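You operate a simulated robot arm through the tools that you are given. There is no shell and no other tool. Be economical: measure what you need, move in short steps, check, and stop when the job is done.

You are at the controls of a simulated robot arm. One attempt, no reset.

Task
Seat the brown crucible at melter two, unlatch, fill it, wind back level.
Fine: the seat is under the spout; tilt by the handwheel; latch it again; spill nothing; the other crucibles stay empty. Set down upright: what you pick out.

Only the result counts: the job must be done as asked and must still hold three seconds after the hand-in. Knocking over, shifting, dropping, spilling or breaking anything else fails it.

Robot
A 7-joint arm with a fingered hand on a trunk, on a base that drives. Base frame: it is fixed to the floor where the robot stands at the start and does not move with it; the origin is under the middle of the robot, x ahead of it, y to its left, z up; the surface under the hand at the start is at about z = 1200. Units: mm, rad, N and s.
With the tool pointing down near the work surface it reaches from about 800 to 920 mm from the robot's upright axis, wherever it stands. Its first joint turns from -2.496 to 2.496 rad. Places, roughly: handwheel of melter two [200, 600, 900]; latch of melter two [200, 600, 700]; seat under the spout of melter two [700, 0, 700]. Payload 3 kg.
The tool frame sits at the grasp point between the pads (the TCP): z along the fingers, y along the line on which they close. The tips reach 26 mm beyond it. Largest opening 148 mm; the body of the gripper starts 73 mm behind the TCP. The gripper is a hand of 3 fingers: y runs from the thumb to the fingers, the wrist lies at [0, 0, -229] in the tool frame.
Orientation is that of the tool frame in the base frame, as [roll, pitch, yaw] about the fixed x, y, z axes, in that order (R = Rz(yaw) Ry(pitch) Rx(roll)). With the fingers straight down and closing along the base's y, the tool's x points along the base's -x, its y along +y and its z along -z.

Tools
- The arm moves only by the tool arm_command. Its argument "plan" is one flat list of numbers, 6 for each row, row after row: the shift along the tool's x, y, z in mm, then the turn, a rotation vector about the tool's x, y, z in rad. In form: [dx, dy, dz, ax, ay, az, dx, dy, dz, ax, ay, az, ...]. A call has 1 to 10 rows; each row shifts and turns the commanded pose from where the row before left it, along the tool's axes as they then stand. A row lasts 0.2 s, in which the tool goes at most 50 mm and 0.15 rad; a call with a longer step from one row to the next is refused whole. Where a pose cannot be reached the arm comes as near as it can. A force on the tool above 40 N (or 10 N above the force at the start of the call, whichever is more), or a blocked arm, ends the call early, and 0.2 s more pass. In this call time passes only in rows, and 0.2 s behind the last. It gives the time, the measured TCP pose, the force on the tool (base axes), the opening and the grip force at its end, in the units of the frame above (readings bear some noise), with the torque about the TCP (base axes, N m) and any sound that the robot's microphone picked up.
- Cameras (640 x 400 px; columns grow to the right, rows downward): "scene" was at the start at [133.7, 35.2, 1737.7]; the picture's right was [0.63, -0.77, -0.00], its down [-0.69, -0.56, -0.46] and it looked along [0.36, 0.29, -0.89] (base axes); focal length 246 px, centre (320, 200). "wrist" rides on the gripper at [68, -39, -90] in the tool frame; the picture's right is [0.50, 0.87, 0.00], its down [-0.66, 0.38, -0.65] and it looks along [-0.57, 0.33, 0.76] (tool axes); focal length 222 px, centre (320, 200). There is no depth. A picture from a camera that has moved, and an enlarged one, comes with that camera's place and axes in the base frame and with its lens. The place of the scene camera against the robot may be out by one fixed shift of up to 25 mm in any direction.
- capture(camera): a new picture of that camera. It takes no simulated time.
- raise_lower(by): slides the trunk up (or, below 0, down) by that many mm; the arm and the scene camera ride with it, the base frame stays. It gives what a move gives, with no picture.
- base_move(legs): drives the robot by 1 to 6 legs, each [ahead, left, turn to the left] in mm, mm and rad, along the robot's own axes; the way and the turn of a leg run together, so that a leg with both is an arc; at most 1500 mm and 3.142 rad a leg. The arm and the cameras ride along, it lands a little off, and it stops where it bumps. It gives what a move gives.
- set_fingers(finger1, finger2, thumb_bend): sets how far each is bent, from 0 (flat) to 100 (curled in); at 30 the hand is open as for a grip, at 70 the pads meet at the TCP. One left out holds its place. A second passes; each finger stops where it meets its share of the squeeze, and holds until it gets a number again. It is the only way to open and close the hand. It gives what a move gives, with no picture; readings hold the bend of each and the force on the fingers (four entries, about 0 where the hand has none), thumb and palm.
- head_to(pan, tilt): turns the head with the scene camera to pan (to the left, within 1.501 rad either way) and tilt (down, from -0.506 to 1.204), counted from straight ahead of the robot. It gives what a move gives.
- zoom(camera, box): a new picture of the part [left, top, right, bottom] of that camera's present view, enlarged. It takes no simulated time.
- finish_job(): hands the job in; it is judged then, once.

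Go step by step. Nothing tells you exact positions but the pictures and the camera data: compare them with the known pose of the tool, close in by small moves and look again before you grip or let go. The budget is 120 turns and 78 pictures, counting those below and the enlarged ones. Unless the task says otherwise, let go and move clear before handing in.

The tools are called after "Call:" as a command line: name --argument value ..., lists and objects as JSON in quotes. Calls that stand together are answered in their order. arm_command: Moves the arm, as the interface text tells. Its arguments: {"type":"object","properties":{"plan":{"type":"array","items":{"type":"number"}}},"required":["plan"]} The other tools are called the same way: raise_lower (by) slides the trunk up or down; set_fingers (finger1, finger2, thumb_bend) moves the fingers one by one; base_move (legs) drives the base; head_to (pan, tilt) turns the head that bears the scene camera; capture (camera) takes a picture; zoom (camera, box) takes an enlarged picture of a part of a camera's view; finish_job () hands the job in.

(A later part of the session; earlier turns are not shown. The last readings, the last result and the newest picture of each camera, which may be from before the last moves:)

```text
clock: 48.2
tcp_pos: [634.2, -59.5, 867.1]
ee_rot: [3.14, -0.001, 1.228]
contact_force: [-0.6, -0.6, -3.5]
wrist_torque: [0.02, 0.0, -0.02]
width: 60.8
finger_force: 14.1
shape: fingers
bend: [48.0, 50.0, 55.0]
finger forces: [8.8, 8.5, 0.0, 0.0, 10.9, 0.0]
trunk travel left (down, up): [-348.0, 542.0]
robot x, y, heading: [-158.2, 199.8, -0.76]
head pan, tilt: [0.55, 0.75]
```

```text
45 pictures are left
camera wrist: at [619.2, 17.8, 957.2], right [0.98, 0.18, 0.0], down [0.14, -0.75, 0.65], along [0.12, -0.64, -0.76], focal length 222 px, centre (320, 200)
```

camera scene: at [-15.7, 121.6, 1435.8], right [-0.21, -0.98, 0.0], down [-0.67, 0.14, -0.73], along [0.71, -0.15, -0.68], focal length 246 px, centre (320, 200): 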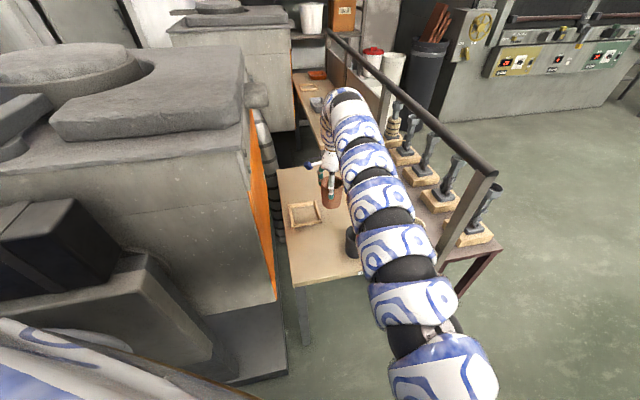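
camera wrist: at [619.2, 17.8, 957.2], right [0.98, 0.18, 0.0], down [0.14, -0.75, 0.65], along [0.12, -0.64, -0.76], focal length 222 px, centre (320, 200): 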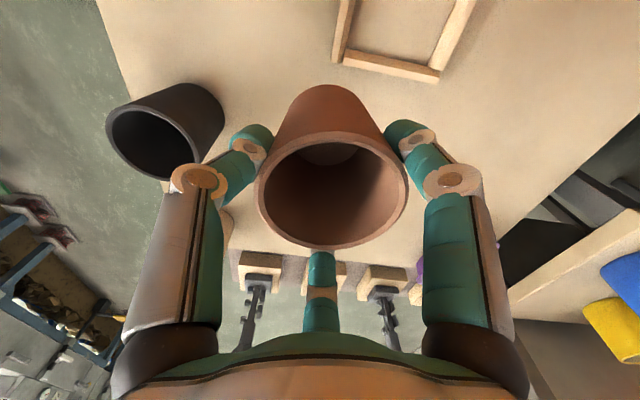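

The arm hits a limit here, so I'll turn the base left by about 0.13 rad to carry the hand round, then extend with the arm.

Call:
base_move --legs '[[0, 0, 0.15]]'

```text
clock: 49.2
tcp_pos: [662.4, 64.3, 866.6]
ee_rot: [3.14, -0.002, 1.381]
contact_force: [-0.5, -0.4, -3.0]
wrist_torque: [-0.02, -0.02, 0.05]
width: 60.8
finger_force: 14.4
shape: fingers
bend: [48.0, 50.0, 55.0]
finger forces: [8.8, 8.6, 0.1, 0.0, 10.5, 0.0]
trunk travel left (down, up): [-348.0, 542.0]
robot x, y, heading: [-161.1, 199.6, -0.61]
head pan, tilt: [0.55, 0.75]
```

Now I'll extend to above the seat centre and check with both cameras.

Call:
arm_command --plan '[-11.6, 21.6, 0, 0, 0, 0, -11.6, 21.6, 0, 0, 0, 0]'

Call:
zoom --camera "scene" --box '[220, 120, 380, 220]'

Call:
capture --camera "wrist"

```text
clock: 49.9
tcp_pos: [664.5, 63.2, 866.8]
ee_rot: [3.142, -0.002, 1.381]
contact_force: [-0.7, -0.5, -2.4]
wrist_torque: [0.01, -0.01, -0.03]
width: 60.8
finger_force: 13.9
shape: fingers
bend: [48.0, 50.0, 55.0]
finger forces: [8.8, 8.5, 0.0, 0.0, 10.6, 0.0]
out of reach, approached as far as the arm can: row 1, 2
trunk travel left (down, up): [-348.0, 542.0]
robot x, y, heading: [-158.1, 196.9, -0.61]
head pan, tilt: [0.55, 0.75]
```

```text
4.00 times, centred on (300, 170) of scene
camera zoom: at [-6.3, 143.4, 1435.8], right [-0.06, -1.0, 0.0], down [-0.68, 0.04, -0.73], along [0.73, -0.04, -0.68], focal length 983 px, centre (400, 320)
```

zoom: 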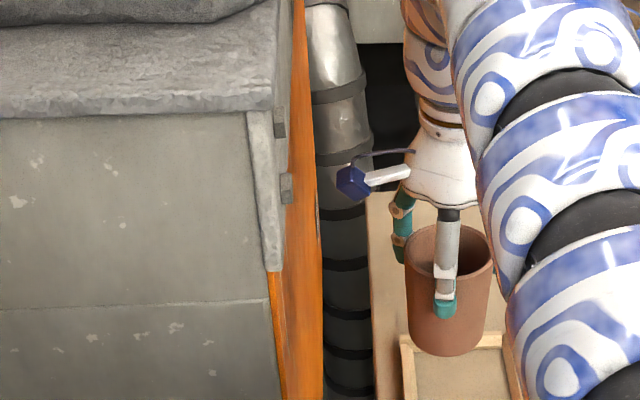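

```text
43 pictures are left
camera wrist: at [637.7, 137.0, 957.0], right [0.95, 0.33, 0.0], down [0.25, -0.72, 0.65], along [0.21, -0.62, -0.76], focal length 222 px, centre (320, 200)
```

wrist: 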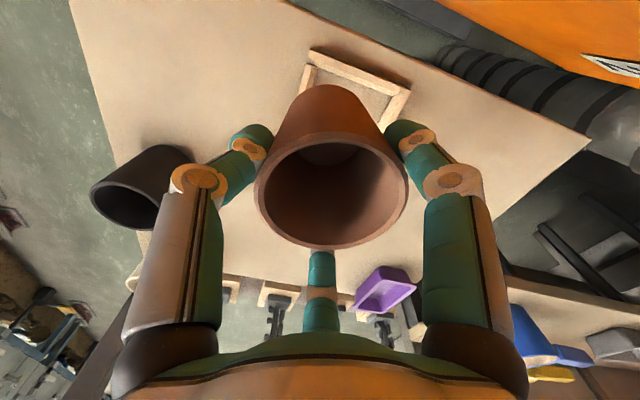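

The arm won't extend with this hand yaw, likely a wrist limit, so I'll rotate the hand back by about 0.45 rad and retry.

Call:
arm_command --plan '[0, 0, 0, 0, 0, -0.14, 0, 0, 0, 0, 0, -0.14, 0, 0, 0, 0, 0, -0.14]'

```text
clock: 50.6
tcp_pos: [664.0, 63.1, 867.5]
ee_rot: [3.14, -0.002, 1.801]
contact_force: [-0.4, 0.5, -2.1]
wrist_torque: [-0.02, 0.03, 0.0]
width: 61.0
finger_force: 13.9
shape: fingers
bend: [48.0, 50.0, 55.0]
finger forces: [8.8, 8.6, 0.0, 0.1, 10.6, 0.1]
trunk travel left (down, up): [-348.0, 542.0]
robot x, y, heading: [-159.6, 201.7, -0.61]
head pan, tilt: [0.55, 0.75]
```

Call:
arm_command --plan '[-18.7, 14.1, 0, 0, 0, 0, -18.7, 14.1, 0, 0, 0, 0]'

Call:
capture --camera "wrist"

Call:
capture --camera "scene"

```text
clock: 51.2
tcp_pos: [663.5, 63.8, 868.1]
ee_rot: [3.141, -0.003, 1.8]
contact_force: [0.0, -0.6, -2.6]
wrist_torque: [-0.01, -0.02, -0.01]
width: 60.8
finger_force: 13.9
shape: fingers
bend: [48.0, 50.0, 55.0]
finger forces: [8.9, 8.5, 0.0, 0.1, 10.6, 0.1]
out of reach, approached as far as the arm can: row 1, 2
trunk travel left (down, up): [-348.0, 542.0]
robot x, y, heading: [-158.1, 199.8, -0.61]
head pan, tilt: [0.55, 0.75]
```

```text
42 pictures are left
camera wrist: at [609.6, 120.1, 957.1], right [0.73, 0.68, 0.0], down [0.52, -0.55, 0.65], along [0.45, -0.48, -0.76], focal length 222 px, centre (320, 200)
```

wrist: 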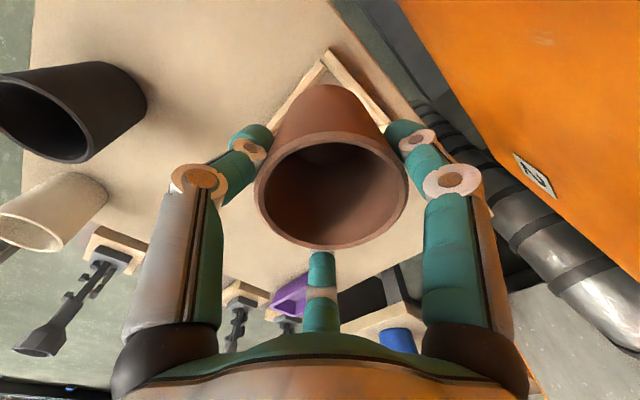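

```text
41 pictures are left
camera scene: at [-6.3, 143.4, 1435.8], right [-0.06, -1.0, 0.0], down [-0.68, 0.04, -0.73], along [0.73, -0.04, -0.68], focal length 246 px, centre (320, 200)
```

scene: 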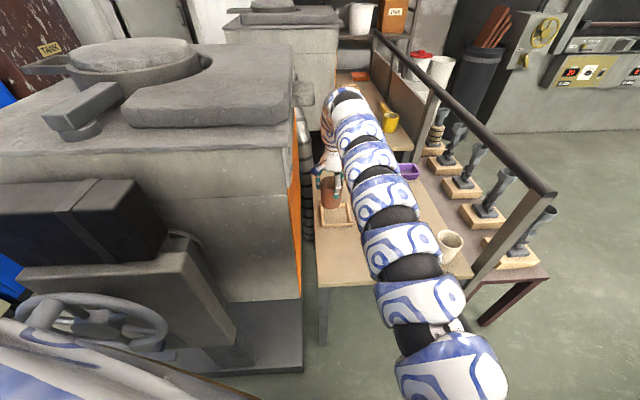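

I suspect the arm is at its limit because it sits about 60 mm low relative to the trunk. I'll raise the arm 50 mm, then extend.

Call:
arm_command --plan '[0, 0, -30, 0, 0, 0, 0, 0, -30, 0, 0, 0, -18.7, 14.1, 0, 0, 0, 0, -18.7, 14.1, 0, 0, 0, 0]'

```text
clock: 52.2
tcp_pos: [656.1, 47.3, 922.5]
ee_rot: [-3.14, -0.001, 1.799]
contact_force: [0.5, 1.0, -3.3]
wrist_torque: [-0.02, 0.04, -0.01]
width: 60.9
finger_force: 14.4
shape: fingers
bend: [48.0, 50.0, 55.0]
finger forces: [8.9, 8.2, 0.0, 0.1, 10.5, 0.1]
out of reach, approached as far as the arm can: row 1, 2, 3, 4
trunk travel left (down, up): [-348.0, 542.0]
robot x, y, heading: [-160.4, 200.4, -0.613]
head pan, tilt: [0.55, 0.75]
```

Reach depends on the bearing relative to the robot. I'll swing the arm back right, turn the base further left, and come at the seat nearer straight ahead.

Call:
arm_command --plan '[-38, -18.3, 0, 0, 0, 0, -38, -18.3, 0, 0, 0, 0, -38, -18.3, 0, 0, 0, 0, -38, -18.3, 0, 0, 0, 0, -38, -18.3, 0, 0, 0, 0]'

Call:
base_move --legs '[[0, 0, 0.24]]'

```text
clock: 53.5
tcp_pos: [609.7, -160.6, 923.7]
ee_rot: [3.141, -0.001, 1.8]
contact_force: [-0.3, 0.2, -3.9]
wrist_torque: [0.02, 0.0, -0.01]
width: 60.9
finger_force: 13.5
shape: fingers
bend: [48.0, 50.0, 55.0]
finger forces: [8.8, 7.8, 0.0, 0.1, 10.2, 0.0]
trunk travel left (down, up): [-348.0, 542.0]
robot x, y, heading: [-159.6, 200.0, -0.608]
head pan, tilt: [0.55, 0.75]
```

```text
clock: 54.7
tcp_pos: [674.7, 32.7, 923.4]
ee_rot: [-3.141, -0.002, 2.039]
contact_force: [0.5, -0.2, -2.9]
wrist_torque: [0.0, 0.04, 0.02]
width: 60.8
finger_force: 13.0
shape: fingers
bend: [48.0, 50.0, 55.0]
finger forces: [8.7, 7.9, 0.1, 0.0, 10.2, 0.0]
trunk travel left (down, up): [-348.0, 542.0]
robot x, y, heading: [-158.2, 197.1, -0.375]
head pan, tilt: [0.55, 0.75]
```

Now the last 25 mm outward to the seat centre, then a look.

Call:
arm_command --plan '[-11.3, 22.3, 0, 0, 0, 0]'

Call:
head_to --pan 0.25 --tilt 0.75

Call:
zoom --camera "scene" --box '[220, 100, 420, 220]'

Call:
capture --camera "wrist"

```text
clock: 55.1
tcp_pos: [700.5, 33.7, 922.5]
ee_rot: [3.14, -0.004, 2.042]
contact_force: [0.3, 0.7, -3.0]
wrist_torque: [-0.03, 0.04, 0.01]
width: 60.8
finger_force: 13.7
shape: fingers
bend: [48.0, 50.0, 55.0]
finger forces: [9.1, 8.6, 0.0, 0.1, 10.8, 0.0]
trunk travel left (down, up): [-348.0, 542.0]
robot x, y, heading: [-158.2, 200.2, -0.367]
head pan, tilt: [0.55, 0.75]
```

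```text
clock: 55.9
tcp_pos: [698.2, 34.5, 923.7]
ee_rot: [-3.14, -0.002, 2.041]
contact_force: [0.6, -0.4, -2.8]
wrist_torque: [-0.03, 0.01, -0.02]
width: 60.8
finger_force: 13.8
shape: fingers
bend: [48.0, 50.0, 55.0]
finger forces: [8.9, 8.7, 0.0, 0.0, 10.8, 0.1]
trunk travel left (down, up): [-348.0, 542.0]
robot x, y, heading: [-159.0, 199.8, -0.368]
head pan, tilt: [0.25, 0.75]
```

```text
3.20 times, centred on (320, 160) of scene
camera zoom: at [2.2, 155.3, 1435.8], right [-0.12, -0.99, 0.0], down [-0.68, 0.08, -0.73], along [0.73, -0.09, -0.68], focal length 786 px, centre (320, 328)
```

zoom: 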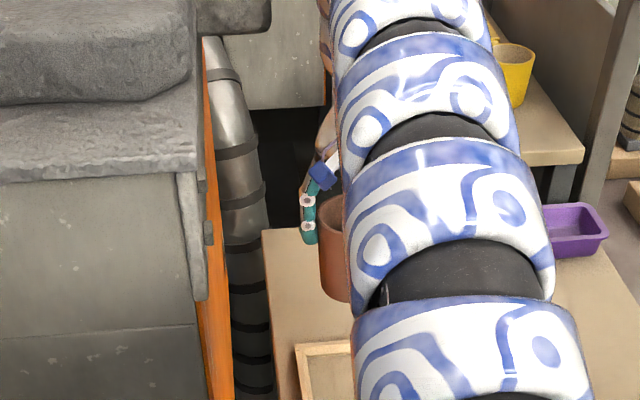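

```text
39 pictures are left
camera wrist: at [633.3, 76.8, 1013.7], right [0.55, 0.84, 0.0], down [0.63, -0.41, 0.65], along [0.55, -0.36, -0.76], focal length 222 px, centre (320, 200)
```

wrist: 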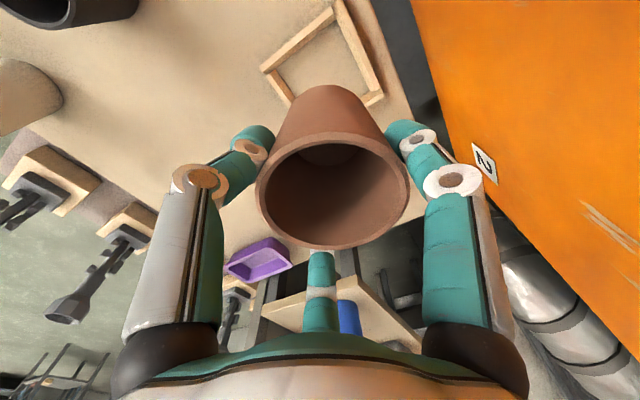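

The seat centre computes to about (695, 38). I'll lower 130 mm, so the crucible bottom is ~730, and re-check.

Call:
raise_lower --by -110

Call:
capture --camera "wrist"

Call:
capture --camera "scene"

```text
clock: 57.3
tcp_pos: [698.5, 33.5, 813.0]
ee_rot: [3.14, -0.001, 2.038]
contact_force: [0.5, -0.5, -3.6]
wrist_torque: [-0.01, -0.02, 0.02]
width: 60.7
finger_force: 13.9
shape: fingers
bend: [48.0, 50.0, 55.0]
finger forces: [8.9, 8.7, 0.0, 0.0, 10.8, 0.0]
trunk travel left (down, up): [-238.0, 652.0]
robot x, y, heading: [-156.5, 200.6, -0.369]
head pan, tilt: [0.25, 0.75]
```

```text
38 pictures are left
camera wrist: at [633.5, 76.2, 903.8], right [0.55, 0.84, 0.0], down [0.63, -0.41, 0.65], along [0.55, -0.36, -0.76], focal length 222 px, centre (320, 200)
```

wrist: 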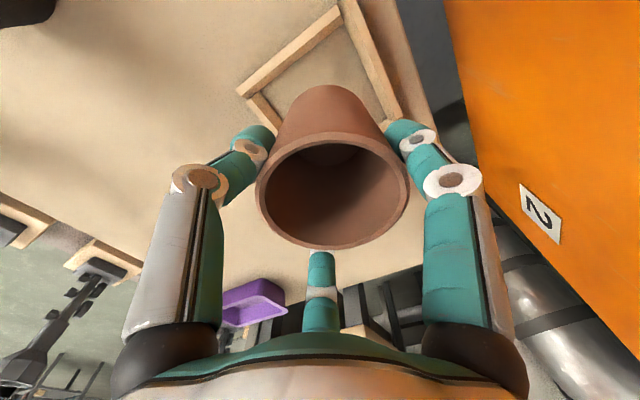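

```text
37 pictures are left
camera scene: at [2.1, 155.3, 1325.8], right [-0.12, -0.99, 0.0], down [-0.68, 0.08, -0.73], along [0.73, -0.09, -0.68], focal length 246 px, centre (320, 200)
```

scene: 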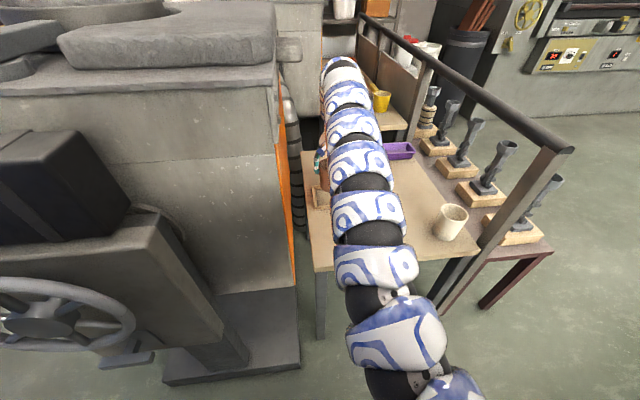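

By finger bends the crucible axis sits about 6 mm off the TCP toward the fingers, while the seat is near (699, 35.5). I'll shift about -4 mm in x, lower to just above the frame, and look again.

Call:
arm_command --plan '[1.8, -3.6, 0, 0, 0, 0]'

Call:
raise_lower --by -33

Call:
zoom --camera "wrist" --box '[200, 0, 460, 170]'

Call:
zoom --camera "scene" --box '[270, 100, 390, 220]'

```text
clock: 57.7
tcp_pos: [696.2, 32.9, 812.9]
ee_rot: [-3.141, -0.003, 2.039]
contact_force: [0.3, 0.0, -3.0]
wrist_torque: [-0.01, 0.03, -0.03]
width: 60.4
finger_force: 13.9
shape: fingers
bend: [48.0, 50.0, 55.0]
finger forces: [8.8, 8.6, 0.0, 0.0, 10.8, 0.1]
trunk travel left (down, up): [-238.0, 652.0]
robot x, y, heading: [-162.1, 199.8, -0.37]
head pan, tilt: [0.25, 0.75]
```

```text
clock: 58.5
tcp_pos: [694.6, 32.9, 782.2]
ee_rot: [3.14, -0.002, 2.038]
contact_force: [0.0, 0.3, -3.5]
wrist_torque: [-0.03, 0.02, -0.02]
width: 60.8
finger_force: 13.9
shape: fingers
bend: [48.0, 50.0, 55.0]
finger forces: [9.1, 8.6, 0.0, 0.0, 10.9, 0.1]
trunk travel left (down, up): [-205.0, 685.0]
robot x, y, heading: [-163.2, 199.5, -0.37]
head pan, tilt: [0.25, 0.75]
```

```text
2.35 times, centred on (330, 85) of wrist
camera zoom: at [629.7, 76.2, 870.8], right [0.55, 0.84, 0.0], down [0.63, -0.41, 0.65], along [0.55, -0.36, -0.76], focal length 523 px, centre (296, 471)
```

zoom: 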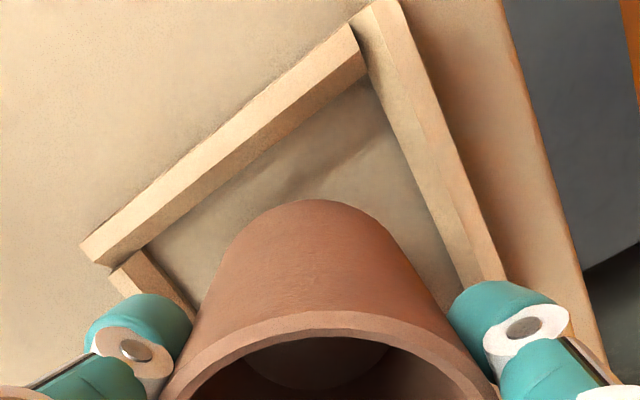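

```text
3.33 times, centred on (330, 160) of scene
camera zoom: at [2.0, 155.3, 1292.8], right [-0.12, -0.99, 0.0], down [-0.68, 0.08, -0.73], along [0.73, -0.09, -0.68], focal length 819 px, centre (287, 333)
```

zoom: 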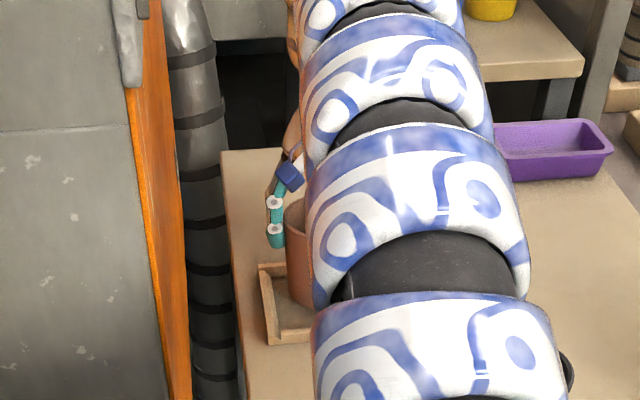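

The view shows the frame (about 77 mm inside) and the crucible bottom well. It needs about (+3, +2) mm, then I'll lower in.

Call:
arm_command --plan '[0.4, 3.6, 0, 0, 0, 0]'

Call:
raise_lower --by -14

Call:
zoom --camera "wrist" --box '[200, 0, 460, 170]'

```text
clock: 58.9
tcp_pos: [698.9, 35.8, 781.3]
ee_rot: [-3.142, -0.002, 2.041]
contact_force: [0.8, 1.1, -3.8]
wrist_torque: [-0.04, 0.02, 0.01]
width: 60.7
finger_force: 14.0
shape: fingers
bend: [48.0, 50.0, 55.0]
finger forces: [9.0, 8.6, 0.0, 0.0, 10.9, 0.0]
trunk travel left (down, up): [-205.0, 685.0]
robot x, y, heading: [-157.4, 199.3, -0.367]
head pan, tilt: [0.25, 0.75]
```

```text
clock: 59.5
tcp_pos: [698.0, 34.8, 765.9]
ee_rot: [3.14, 0.0, 2.038]
contact_force: [0.4, -0.1, -2.3]
wrist_torque: [0.02, 0.02, 0.0]
width: 61.1
finger_force: 14.8
shape: fingers
bend: [48.0, 50.0, 55.0]
finger forces: [9.0, 8.5, 0.0, 0.0, 10.7, 0.0]
trunk travel left (down, up): [-191.0, 699.0]
robot x, y, heading: [-160.8, 200.4, -0.373]
head pan, tilt: [0.25, 0.75]
```

```text
2.35 times, centred on (330, 85) of wrist
camera zoom: at [632.7, 78.0, 856.9], right [0.55, 0.84, 0.0], down [0.63, -0.41, 0.65], along [0.55, -0.36, -0.76], focal length 523 px, centre (296, 471)
```

zoom: 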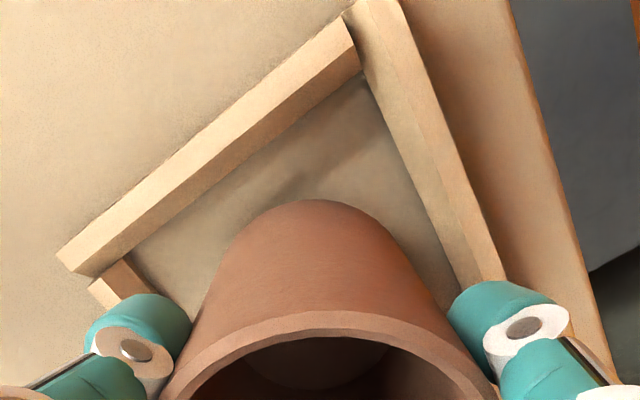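

Gaps look balanced in y and a little wide on the -x side. I'll shift -3 mm and lower to contact in small arm steps.

Call:
arm_command --plan '[1.2, -2.5, 0, 0, 0, 0, 0, 0, 2, 0, 0, 0, 0, 0, 2, 0, 0, 0, 0, 0, 2, 0, 0, 0, 0, 0, 2, 0, 0, 0]'

Call:
zoom --camera "wrist" --box '[200, 0, 460, 170]'

```text
clock: 60.7
tcp_pos: [696.1, 35.8, 759.0]
ee_rot: [-3.141, -0.002, 2.041]
contact_force: [0.3, -0.6, -2.8]
wrist_torque: [0.0, 0.0, 0.02]
width: 60.6
finger_force: 14.8
shape: fingers
bend: [48.0, 50.0, 55.0]
finger forces: [9.0, 8.5, 0.1, 0.1, 10.8, 0.1]
trunk travel left (down, up): [-191.0, 699.0]
robot x, y, heading: [-158.2, 199.8, -0.371]
head pan, tilt: [0.25, 0.75]
```

```text
2.35 times, centred on (330, 85) of wrist
camera zoom: at [630.1, 78.1, 849.1], right [0.55, 0.84, 0.0], down [0.63, -0.41, 0.65], along [0.55, -0.36, -0.76], focal length 523 px, centre (296, 471)
```

zoom: 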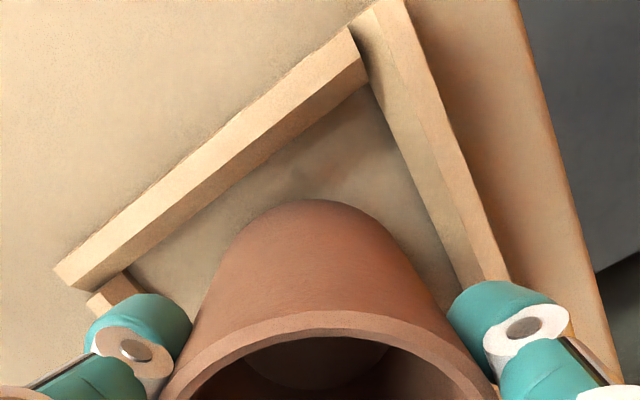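

Reached z 759 with no contact yet; I'll continue in 1 mm steps.

Call:
arm_command --plan '[0, 0, 1, 0, 0, 0, 0, 0, 1, 0, 0, 0, 0, 0, 1, 0, 0, 0]'

Call:
arm_command --plan '[0, 0, 1, 0, 0, 0, 0, 0, 1, 0, 0, 0]'

```text
clock: 61.5
tcp_pos: [696.5, 36.0, 758.5]
ee_rot: [3.139, 0.0, 2.039]
contact_force: [1.1, -1.3, 11.6]
wrist_torque: [0.0, -0.06, -0.03]
width: 60.7
finger_force: 14.0
shape: fingers
bend: [48.0, 50.0, 55.0]
finger forces: [8.7, 8.7, 0.0, 0.0, 11.0, 0.0]
trunk travel left (down, up): [-191.0, 699.0]
robot x, y, heading: [-159.5, 199.8, -0.371]
head pan, tilt: [0.25, 0.75]
```

```text
clock: 62.1
tcp_pos: [694.5, 36.3, 756.4]
ee_rot: [3.138, 0.0, 2.038]
contact_force: [0.9, -1.4, 23.9]
wrist_torque: [0.02, -0.07, 0.02]
width: 60.5
finger_force: 14.7
shape: fingers
bend: [48.0, 50.0, 56.0]
finger forces: [9.2, 9.0, 0.0, 0.0, 11.8, 0.1]
trunk travel left (down, up): [-191.0, 699.0]
robot x, y, heading: [-159.2, 197.9, -0.372]
head pan, tilt: [0.25, 0.75]
```

It's seated on the surface (contact at the same height as at the pick). I'll relieve the force and open slightly.

Call:
arm_command --plan '[0, 0, -1.5, 0, 0, 0]'

Call:
set_fingers --finger1 43 --finger2 43 --thumb_bend 43

Call:
zoom --camera "wrist" --box '[180, 0, 460, 260]'

```text
clock: 62.5
tcp_pos: [695.0, 35.1, 756.7]
ee_rot: [3.14, 0.0, 2.038]
contact_force: [1.1, -1.1, 19.1]
wrist_torque: [0.0, -0.05, 0.04]
width: 60.5
finger_force: 15.1
shape: fingers
bend: [48.0, 49.0, 56.0]
finger forces: [9.3, 9.1, 0.0, 0.1, 11.6, 0.0]
trunk travel left (down, up): [-191.0, 699.0]
robot x, y, heading: [-156.2, 200.3, -0.366]
head pan, tilt: [0.25, 0.75]
```

```text
clock: 63.5
tcp_pos: [695.8, 34.3, 755.6]
ee_rot: [-3.14, -0.001, 2.04]
contact_force: [-0.2, -0.3, 0.1]
wrist_torque: [-0.01, 0.01, -0.01]
width: 84.6
finger_force: 0.2
shape: fingers
bend: [43.0, 43.0, 43.0]
finger forces: [0.0, 0.0, 0.0, 0.0, 0.0, 0.0]
trunk travel left (down, up): [-191.0, 699.0]
robot x, y, heading: [-159.0, 201.1, -0.37]
head pan, tilt: [0.25, 0.75]
```

```text
1.54 times, centred on (320, 130) of wrist
camera zoom: at [630.0, 78.0, 845.2], right [0.55, 0.84, 0.0], down [0.63, -0.41, 0.65], along [0.55, -0.36, -0.76], focal length 342 px, centre (320, 308)
```

zoom: 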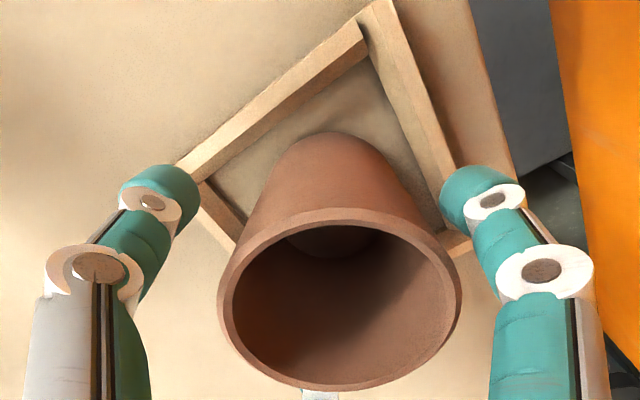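

Released and standing in the frame. I'll open more and raise clear.

Call:
set_fingers --finger1 34 --finger2 34 --thumb_bend 34

Call:
raise_lower --by 170

Call:
capture --camera "wrist"

```text
clock: 64.5
tcp_pos: [696.2, 35.0, 756.0]
ee_rot: [-3.141, -0.002, 2.039]
contact_force: [0.3, 0.1, 0.5]
wrist_torque: [0.0, -0.05, 0.02]
width: 114.2
finger_force: 0.0
shape: fingers
bend: [34.0, 34.0, 34.0]
finger forces: [0.1, 0.0, 0.0, 0.0, 0.0, 0.0]
trunk travel left (down, up): [-191.0, 699.0]
robot x, y, heading: [-159.8, 200.6, -0.37]
head pan, tilt: [0.25, 0.75]
```

```text
clock: 66.4
tcp_pos: [695.7, 35.8, 926.0]
ee_rot: [-3.141, -0.002, 2.037]
contact_force: [0.1, 0.2, 0.2]
wrist_torque: [-0.03, 0.01, -0.01]
width: 113.8
finger_force: 0.0
shape: fingers
bend: [34.0, 34.0, 34.0]
finger forces: [0.0, 0.0, 0.0, 0.1, 0.1, 0.1]
trunk travel left (down, up): [-361.0, 529.0]
robot x, y, heading: [-161.1, 199.4, -0.37]
head pan, tilt: [0.25, 0.75]
```

```text
31 pictures are left
camera wrist: at [630.1, 78.0, 1015.2], right [0.55, 0.84, 0.0], down [0.63, -0.41, 0.65], along [0.55, -0.36, -0.76], focal length 222 px, centre (320, 200)
```

wrist: 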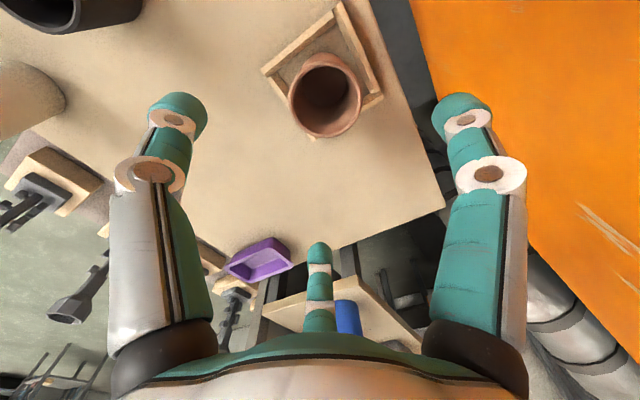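

The crucible stands well seated in the frame. Next I'll raise the arm high, back off, and view the handwheel and latch.

Call:
raise_lower --by 420

Call:
base_move --legs '[[-466, -181, 0], [0, 0, 0.37]]'

Call:
head_to --pan 0.4 --tilt 0.7

Call:
capture --camera "scene"

```text
refused: 420 is not a number from -400 to 400
```

```text
clock: 68.8
tcp_pos: [389.7, 80.6, 926.6]
ee_rot: [3.138, -0.001, 2.08]
contact_force: [0.3, 0.9, 0.1]
wrist_torque: [0.01, 0.02, 0.0]
width: 114.4
finger_force: 0.1
shape: fingers
bend: [34.0, 34.0, 34.0]
finger forces: [0.1, 0.0, 0.1, 0.0, 0.0, 0.0]
trunk travel left (down, up): [-361.0, 529.0]
robot x, y, heading: [-476.7, 209.0, -0.332]
head pan, tilt: [0.25, 0.75]
stopped in leg 1: the robot was blocked; the commanded pose is now the measured one
```

```text
clock: 69.5
tcp_pos: [388.1, 81.5, 926.3]
ee_rot: [3.14, -0.001, 2.079]
contact_force: [0.3, -0.6, 0.7]
wrist_torque: [-0.01, -0.03, 0.04]
width: 114.2
finger_force: 0.1
shape: fingers
bend: [34.0, 34.0, 34.0]
finger forces: [0.0, 0.1, 0.0, 0.0, 0.0, 0.1]
trunk travel left (down, up): [-361.0, 529.0]
robot x, y, heading: [-475.4, 212.9, -0.337]
head pan, tilt: [0.4, 0.7]
```

```text
30 pictures are left
camera scene: at [-308.4, 186.6, 1453.1], right [0.07, -1.0, 0.0], down [-0.64, -0.04, -0.76], along [0.76, 0.05, -0.64], focal length 246 px, centre (320, 200)
```

scene: 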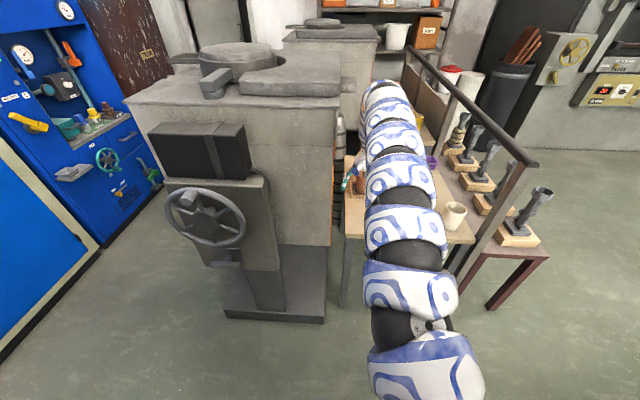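

The raise was refused for size, so the drive ran at a low arm height and stopped blocked. Nothing visible is displaced so far; I'll raise now, then check what blocked it.

Call:
raise_lower --by 390

Call:
head_to --pan -1.5 --tilt 0.9

Call:
capture --camera "scene"

Call:
head_to --pan 0.4 --tilt 0.75

Call:
capture --camera "scene"

```text
clock: 73.3
tcp_pos: [388.8, 81.5, 1315.6]
ee_rot: [3.139, 0.001, 2.08]
contact_force: [0.4, -0.8, 0.1]
wrist_torque: [-0.02, -0.03, -0.01]
width: 114.0
finger_force: 0.1
shape: fingers
bend: [34.0, 34.0, 34.0]
finger forces: [0.0, 0.1, 0.0, 0.1, 0.0, 0.0]
trunk travel left (down, up): [-751.0, 139.0]
robot x, y, heading: [-473.8, 209.5, -0.33]
head pan, tilt: [0.4, 0.7]
```

```text
clock: 75.2
tcp_pos: [388.4, 81.6, 1316.0]
ee_rot: [3.138, 0.001, 2.078]
contact_force: [-0.3, -0.1, -0.6]
wrist_torque: [-0.01, 0.01, 0.0]
width: 114.3
finger_force: 0.0
shape: fingers
bend: [34.0, 34.0, 34.0]
finger forces: [0.0, 0.1, 0.0, 0.1, 0.0, 0.0]
trunk travel left (down, up): [-751.0, 139.0]
robot x, y, heading: [-473.4, 210.6, -0.331]
head pan, tilt: [-1.499, 0.901]
```

```text
29 pictures are left
camera scene: at [-412.5, 107.9, 1826.9], right [-0.97, 0.26, 0.0], down [0.2, 0.76, -0.62], along [-0.16, -0.6, -0.78], focal length 246 px, centre (320, 200)
```

scene: 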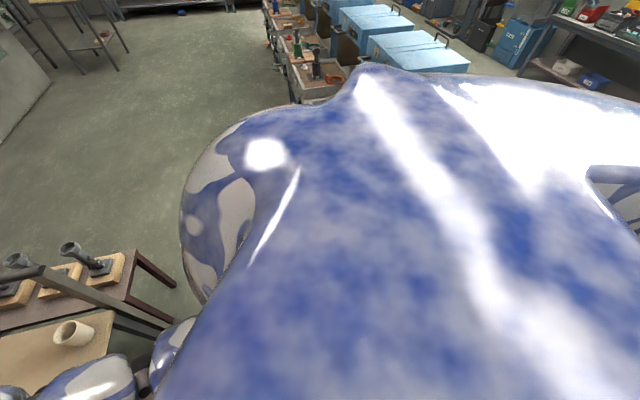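

```text
clock: 77.0
tcp_pos: [388.0, 83.0, 1316.1]
ee_rot: [3.14, 0.0, 2.079]
contact_force: [-1.1, 0.3, -0.5]
wrist_torque: [0.0, 0.01, 0.01]
width: 114.5
finger_force: 0.0
shape: fingers
bend: [34.0, 34.0, 34.0]
finger forces: [0.1, 0.0, 0.1, 0.1, 0.0, 0.1]
trunk travel left (down, up): [-751.0, 139.0]
robot x, y, heading: [-469.1, 213.9, -0.334]
head pan, tilt: [0.4, 0.75]
```

```text
28 pictures are left
camera scene: at [-310.4, 186.4, 1838.8], right [0.07, -1.0, 0.0], down [-0.68, -0.05, -0.73], along [0.73, 0.05, -0.68], focal length 246 px, centre (320, 200)
```

scene: 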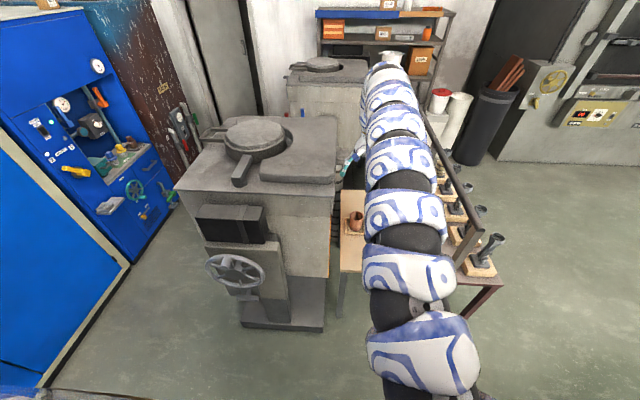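

Whatever blocked is out of view behind, with no visible damage. I'll zoom in on the wheel and latch from here.

Call:
zoom --camera "scene" --box '[185, 195, 335, 335]'

```text
2.86 times, centred on (260, 265) of scene
camera zoom: at [-310.4, 186.4, 1838.8], right [0.07, -1.0, 0.0], down [-0.68, -0.05, -0.73], along [0.73, 0.05, -0.68], focal length 702 px, centre (491, 14)
```

zoom: 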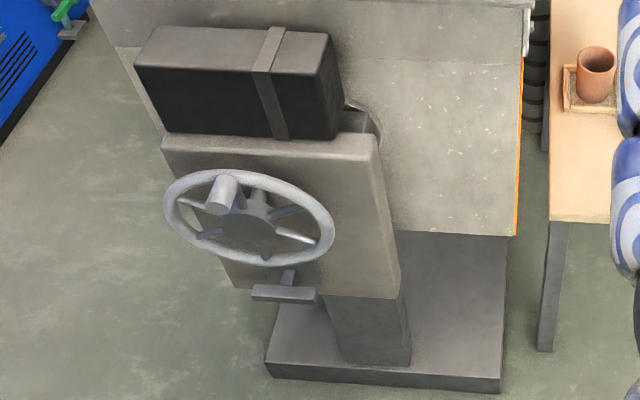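

The wheel centre is about (218, 580, 915), its knob at the top near (190, 572, 1038), and the latch bar near (171, 540, 775). I want to stand straight behind the wheel, so I'll raise fully, step forward, turn left, and look at the floor there.

Call:
raise_lower --by 135

Call:
base_move --legs '[[60, 0, 0], [0, 0, 1.1]]'

Call:
head_to --pan 1.5 --tilt 0.7

Call:
capture --camera "scene"

```text
clock: 78.7
tcp_pos: [389.3, 80.9, 1450.5]
ee_rot: [3.14, 0.0, 2.079]
contact_force: [0.1, 0.7, 0.0]
wrist_torque: [0.0, -0.01, 0.0]
width: 114.0
finger_force: 0.1
shape: fingers
bend: [34.0, 34.0, 34.0]
finger forces: [0.0, 0.0, 0.1, 0.0, 0.1, 0.0]
trunk travel left (down, up): [-886.0, 4.0]
robot x, y, heading: [-472.9, 210.3, -0.333]
head pan, tilt: [0.4, 0.75]
```

```text
clock: 82.4
tcp_pos: [89.4, 903.2, 1452.1]
ee_rot: [3.139, 0.001, -3.101]
contact_force: [0.3, -0.1, 0.8]
wrist_torque: [-0.03, 0.04, 0.01]
width: 114.4
finger_force: 0.0
shape: fingers
bend: [34.0, 34.0, 34.0]
finger forces: [0.0, 0.0, 0.0, 0.0, 0.0, 0.0]
trunk travel left (down, up): [-886.0, 4.0]
robot x, y, heading: [-416.1, 187.8, 0.773]
head pan, tilt: [0.4, 0.75]
```

```text
clock: 83.7
tcp_pos: [86.6, 902.8, 1451.1]
ee_rot: [3.139, -0.001, -3.101]
contact_force: [0.6, 0.2, -0.3]
wrist_torque: [0.02, 0.02, -0.04]
width: 114.4
finger_force: 0.1
shape: fingers
bend: [34.0, 34.0, 34.0]
finger forces: [0.0, 0.0, 0.1, 0.0, 0.0, 0.1]
trunk travel left (down, up): [-886.0, 4.0]
robot x, y, heading: [-417.2, 192.8, 0.768]
head pan, tilt: [1.499, 0.7]
```

```text
26 pictures are left
camera scene: at [-409.3, 308.5, 1978.1], right [0.77, 0.64, 0.0], down [0.41, -0.49, -0.76], along [-0.49, 0.59, -0.64], focal length 246 px, centre (320, 200)
```

scene: 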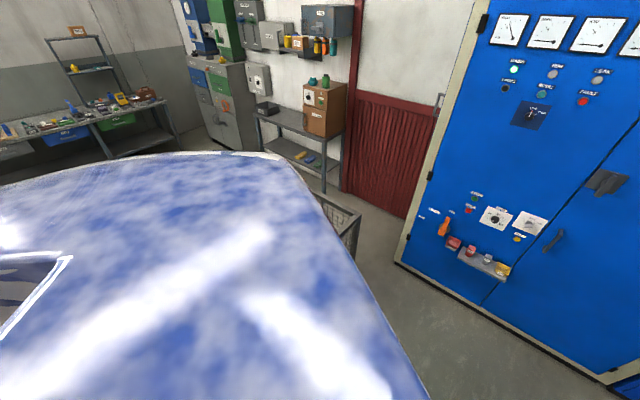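

Clear on the left. I'll turn further to view the floor behind where I want to stand.

Call:
base_move --legs '[[0, 0, 1.1]]'

Call:
head_to --pan 1.1 --tilt 0.7

Call:
capture --camera "scene"

```text
clock: 86.9
tcp_pos: [-820.9, 964.4, 1451.0]
ee_rot: [3.14, 0.001, -2.001]
contact_force: [0.0, 0.8, 0.0]
wrist_torque: [-0.03, -0.01, -0.01]
width: 114.5
finger_force: 0.1
shape: fingers
bend: [34.0, 34.0, 34.0]
finger forces: [0.1, 0.1, 0.0, 0.0, 0.0, 0.0]
trunk travel left (down, up): [-886.0, 4.0]
robot x, y, heading: [-421.0, 192.1, 1.871]
head pan, tilt: [1.499, 0.7]
```

```text
clock: 87.8
tcp_pos: [-821.7, 963.7, 1452.2]
ee_rot: [3.139, 0.0, -2.001]
contact_force: [-0.1, 0.9, -0.3]
wrist_torque: [0.02, -0.02, -0.01]
width: 114.3
finger_force: 0.0
shape: fingers
bend: [34.0, 34.0, 34.0]
finger forces: [0.0, 0.0, 0.0, 0.1, 0.0, 0.2]
trunk travel left (down, up): [-886.0, 4.0]
robot x, y, heading: [-416.4, 193.3, 1.868]
head pan, tilt: [1.1, 0.7]
```

```text
25 pictures are left
camera scene: at [-519.7, 278.5, 1978.1], right [0.17, 0.99, 0.0], down [0.63, -0.11, -0.76], along [-0.75, 0.13, -0.64], focal length 246 px, centre (320, 200)
```

scene: 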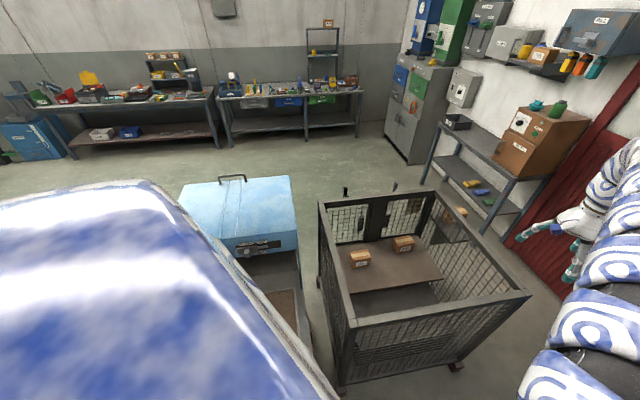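

Behind there is a bench and a wire cage at x < -900, so I must stay at x > -470. I'll stand to the right-rear of the wheel at about (-450, -185), facing diagonally to it.

Call:
base_move --legs '[[0, 0, -1.008], [-309, -221, 0]]'

Call:
head_to --pan 0.2 --tilt 0.8

Call:
capture --camera "scene"

```text
clock: 92.7
tcp_pos: [-11.5, 565.2, 1450.5]
ee_rot: [3.14, 0.0, -3.007]
contact_force: [0.1, -0.2, 0.2]
wrist_torque: [0.0, -0.02, -0.01]
width: 114.4
finger_force: 0.1
shape: fingers
bend: [34.0, 34.0, 34.0]
finger forces: [0.0, 0.0, 0.0, 0.0, 0.0, 0.0]
trunk travel left (down, up): [-886.0, 4.0]
robot x, y, heading: [-450.9, -190.6, 0.867]
head pan, tilt: [1.1, 0.7]
```

```text
clock: 93.9
tcp_pos: [-12.1, 566.5, 1451.6]
ee_rot: [3.137, 0.0, -3.007]
contact_force: [0.1, -0.2, 0.2]
wrist_torque: [-0.03, -0.03, -0.01]
width: 114.4
finger_force: 0.1
shape: fingers
bend: [34.0, 34.0, 34.0]
finger forces: [0.1, 0.0, 0.0, 0.0, 0.0, 0.0]
trunk travel left (down, up): [-886.0, 4.0]
robot x, y, heading: [-447.4, -187.1, 0.869]
head pan, tilt: [0.201, 0.799]
```

```text
24 pictures are left
camera scene: at [-352.4, -60.6, 1969.8], right [0.88, -0.48, 0.0], down [-0.35, -0.63, -0.7], along [0.34, 0.61, -0.72], focal length 246 px, centre (320, 200)
```

scene: 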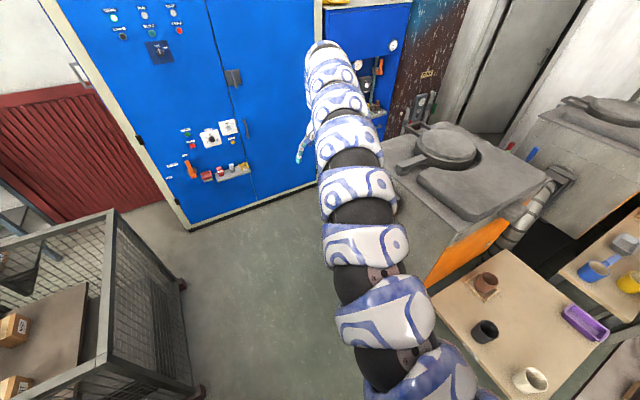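

All crucibles are standing well. Now I'll pitch the tool to horizontal, pointing toward the wheel (+x), while still high.

Call:
arm_command --plan '[-15, 0, 0, 0, -0.149, 0, -15, 0, 0, 0, -0.149, 0, -15, 0, 0, 0, -0.149, 0, -15, 0, 0, 0, -0.149, 0, -10, 0, 5, 0, -0.149, 0, -10, 0, 10, 0, -0.149, 0, 0, 0, 10, 0, -0.149, 0, 0, 0, 10, 0, -0.149, 0, 0, 0, 10, 0, -0.149, 0, 0, 0, 10, 0, -0.149, 0]'

```text
clock: 96.1
tcp_pos: [107.2, 584.4, 1447.1]
ee_rot: [3.115, 1.493, -3.031]
contact_force: [-0.1, -0.1, -0.5]
wrist_torque: [0.02, -0.01, -0.01]
width: 114.3
finger_force: 0.0
shape: fingers
bend: [34.0, 34.0, 34.0]
finger forces: [0.1, 0.0, 0.1, 0.0, 0.0, 0.1]
trunk travel left (down, up): [-886.0, 4.0]
robot x, y, heading: [-446.5, -187.5, 0.865]
head pan, tilt: [0.201, 0.799]
```

Horizontal works: tool z is now along +x and tool x points down. I'll pull back 100 mm, lower to wheel height, and look with the wrist camera.

Call:
arm_command --plan '[0, 0, -40, 0, 0, 0, 0, 0, -40, 0, 0, 0, 0, 0, -30, 0, -0.078, 0]'

Call:
raise_lower --by -400

Call:
raise_lower --by -150

Call:
capture --camera "wrist"

Call:
capture --camera "scene"

```text
clock: 96.9
tcp_pos: [-3.6, 567.3, 1456.6]
ee_rot: [2.096, 1.57, 2.231]
contact_force: [0.8, -0.7, 0.8]
wrist_torque: [-0.01, 0.01, -0.03]
width: 114.1
finger_force: 0.0
shape: fingers
bend: [34.0, 34.0, 34.0]
finger forces: [0.1, 0.0, 0.0, 0.1, 0.0, 0.0]
trunk travel left (down, up): [-886.0, 4.0]
robot x, y, heading: [-444.9, -187.7, 0.868]
head pan, tilt: [0.201, 0.799]
```

```text
clock: 100.8
tcp_pos: [-3.5, 567.7, 1056.7]
ee_rot: [2.341, 1.567, 2.477]
contact_force: [0.5, -0.9, -0.4]
wrist_torque: [0.01, -0.01, 0.0]
width: 114.2
finger_force: 0.0
shape: fingers
bend: [34.0, 34.0, 34.0]
finger forces: [0.0, 0.0, 0.0, 0.1, 0.0, 0.1]
trunk travel left (down, up): [-486.0, 404.0]
robot x, y, heading: [-447.1, -188.9, 0.868]
head pan, tilt: [0.201, 0.799]
```

```text
clock: 102.5
tcp_pos: [-2.5, 567.7, 906.3]
ee_rot: [2.351, 1.567, 2.486]
contact_force: [-0.3, 0.6, 0.4]
wrist_torque: [0.01, 0.01, -0.02]
width: 114.4
finger_force: 0.0
shape: fingers
bend: [34.0, 34.0, 34.0]
finger forces: [0.1, 0.0, 0.0, 0.0, 0.0, 0.1]
trunk travel left (down, up): [-336.0, 554.0]
robot x, y, heading: [-447.8, -188.1, 0.866]
head pan, tilt: [0.201, 0.799]
```

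```text
23 pictures are left
camera wrist: at [-88.8, 517.5, 838.8], right [-0.12, 0.86, -0.5], down [-0.7, 0.29, 0.66], along [0.71, 0.42, 0.57], focal length 222 px, centre (320, 200)
```

wrist: 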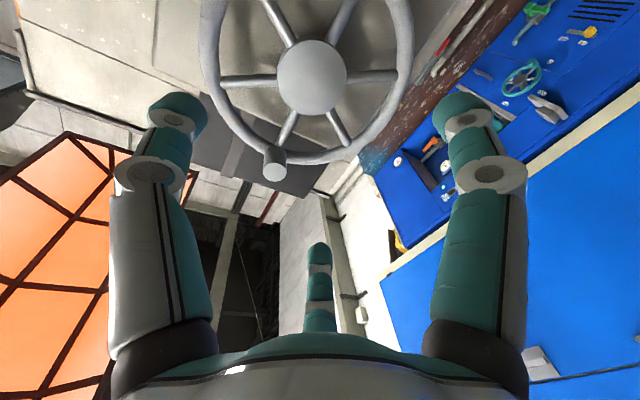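

```text
22 pictures are left
camera scene: at [-352.5, -60.9, 1419.9], right [0.88, -0.48, 0.0], down [-0.35, -0.63, -0.7], along [0.34, 0.61, -0.72], focal length 246 px, centre (320, 200)
```

scene: 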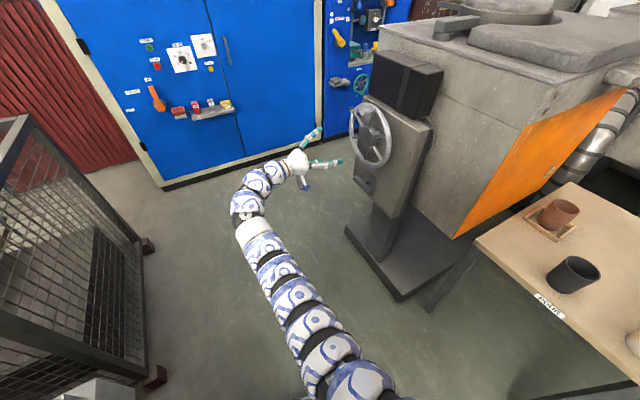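

The wrist camera clearly shows the wheel with the knob at top. I'll zoom in on the wheel and latch with the scene camera.

Call:
zoom --camera "scene" --box '[320, 90, 450, 220]'

```text
3.08 times, centred on (385, 155) of scene
camera zoom: at [-352.5, -60.9, 1419.9], right [0.88, -0.48, 0.0], down [-0.35, -0.63, -0.7], along [0.34, 0.61, -0.72], focal length 756 px, centre (120, 338)
```

zoom: 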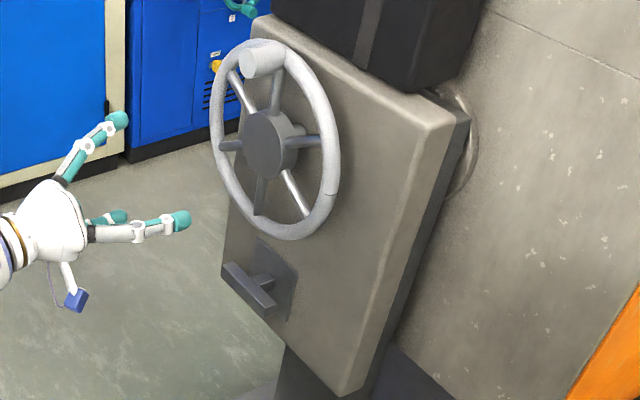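

The latch is a T-bar handle on a plate, at about (210, 575, 670). I'll lower the hand to that height for a close wrist view.

Call:
raise_lower --by -230

Call:
capture --camera "wrist"

```text
clock: 104.9
tcp_pos: [-3.9, 567.4, 676.5]
ee_rot: [2.372, 1.569, 2.507]
contact_force: [-0.5, -1.3, -0.2]
wrist_torque: [0.02, -0.06, 0.02]
width: 114.5
finger_force: 0.1
shape: fingers
bend: [34.0, 34.0, 34.0]
finger forces: [0.0, 0.0, 0.0, 0.1, 0.1, 0.0]
trunk travel left (down, up): [-106.0, 784.0]
robot x, y, heading: [-450.0, -189.3, 0.863]
head pan, tilt: [0.201, 0.799]
```

```text
20 pictures are left
camera wrist: at [-88.8, 517.5, 608.7], right [-0.12, 0.86, -0.5], down [-0.7, 0.29, 0.66], along [0.71, 0.42, 0.57], focal length 222 px, centre (320, 200)
```

wrist: 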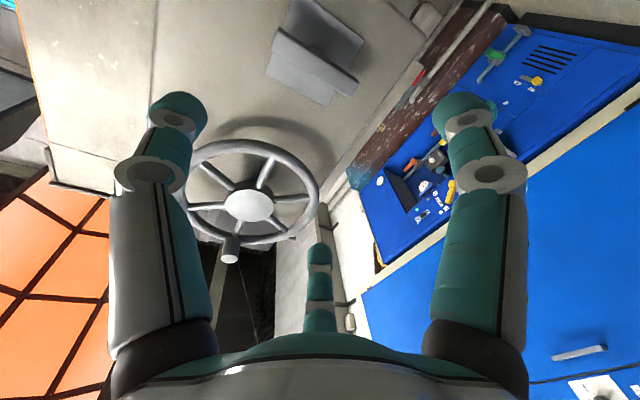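

The bar runs from y ≈ 530 to 630 at z ≈ 668. One zoom for the detail of how it pivots.

Call:
zoom --camera "wrist" --box '[240, 0, 400, 110]'

```text
3.64 times, centred on (320, 55) of wrist
camera zoom: at [-88.8, 517.5, 608.7], right [-0.12, 0.86, -0.5], down [-0.7, 0.29, 0.66], along [0.71, 0.42, 0.57], focal length 808 px, centre (320, 727)
```

zoom: 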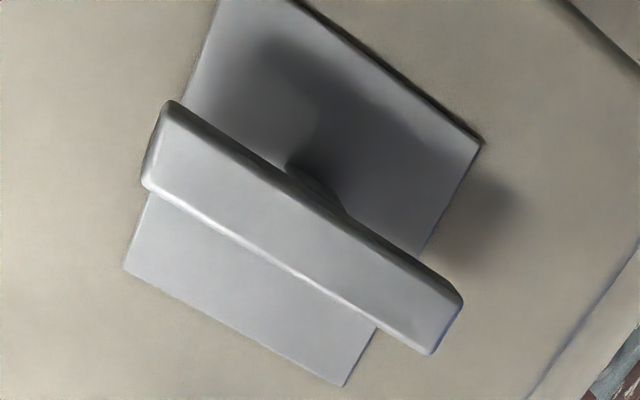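

It's a T-bar on a stem. I'll straddle its left (+y) end with the two fingers, thumb held flat, and then push to find which way it moves. First I'll square the tool and approach to x ≈ 100.

Call:
set_fingers --finger1 48 --finger2 48 --thumb_bend 0

Call:
arm_command --plan '[0, 0, 0, 0.134, 0, 0, 4, 17, 35, 0, 0, 0, 4, 16, 35, 0, 0, 0, 0, 0, 34, 0, 0, 0]'

Call:
capture --camera "wrist"

```text
clock: 105.9
tcp_pos: [-4.2, 566.9, 676.8]
ee_rot: [2.357, 1.568, 2.491]
contact_force: [-0.1, -0.7, -0.1]
wrist_torque: [0.01, 0.01, 0.03]
width: 129.7
finger_force: 0.0
shape: fingers
bend: [48.0, 48.0, 0.0]
finger forces: [0.1, 0.0, 0.0, 0.0, 0.1, 0.1]
trunk travel left (down, up): [-106.0, 784.0]
robot x, y, heading: [-450.8, -184.7, 0.867]
head pan, tilt: [0.201, 0.799]
```

```text
clock: 106.9
tcp_pos: [98.1, 600.8, 668.5]
ee_rot: [2.119, 1.569, 2.124]
contact_force: [-0.5, 0.1, -0.7]
wrist_torque: [0.02, 0.03, -0.02]
width: 129.8
finger_force: 0.0
shape: fingers
bend: [48.0, 48.0, 0.0]
finger forces: [0.0, 0.0, 0.0, 0.0, 0.0, 0.0]
trunk travel left (down, up): [-106.0, 784.0]
robot x, y, heading: [-444.4, -188.8, 0.864]
head pan, tilt: [0.201, 0.799]
```

```text
18 pictures are left
camera wrist: at [7.4, 561.5, 601.6], right [0.0, 0.87, -0.5], down [-0.65, 0.37, 0.66], along [0.76, 0.33, 0.57], focal length 222 px, centre (320, 200)
```

wrist: 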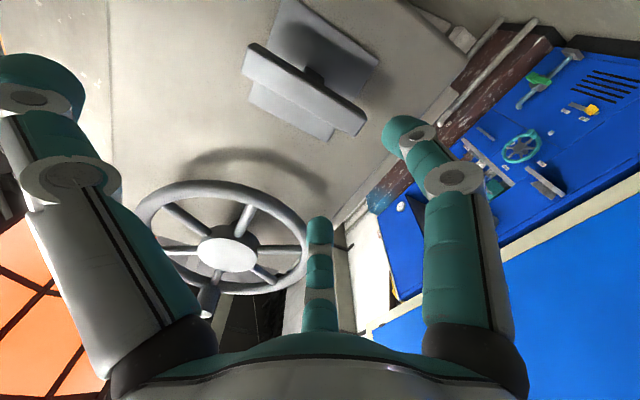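

The bar centre is near (185, 580, 660). I'll adjust 8 mm down and advance so the fingertips straddle the bar.

Call:
arm_command --plan '[8, 5, 10, 0, 0, 0, 0, 0, 15, 0, 0, 0, 0, 0, 15, 0, 0, 0, 0, 0, 15, 0, 0, 0, 0, 0, 12, 0, 0, 0, 0, 0, 8, 0, 0, 0]'

Call:
capture --camera "wrist"

```text
clock: 108.3
tcp_pos: [166.5, 590.4, 670.1]
ee_rot: [2.456, 1.567, 2.457]
contact_force: [-0.1, 0.1, 0.6]
wrist_torque: [-0.01, -0.01, 0.01]
width: 130.1
finger_force: 0.2
shape: fingers
bend: [48.0, 48.0, 0.0]
finger forces: [0.0, 0.0, 0.0, 0.0, 0.1, 0.0]
out of reach, approached as far as the arm can: row 1, 2, 5
trunk travel left (down, up): [-106.0, 784.0]
robot x, y, heading: [-445.4, -187.8, 0.863]
head pan, tilt: [0.201, 0.799]
```

```text
17 pictures are left
camera wrist: at [74.4, 552.4, 603.2], right [0.0, 0.87, -0.5], down [-0.65, 0.38, 0.66], along [0.76, 0.33, 0.56], focal length 222 px, centre (320, 200)
```

wrist: 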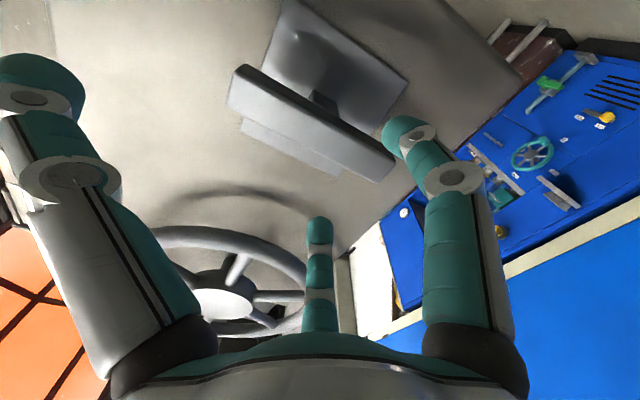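

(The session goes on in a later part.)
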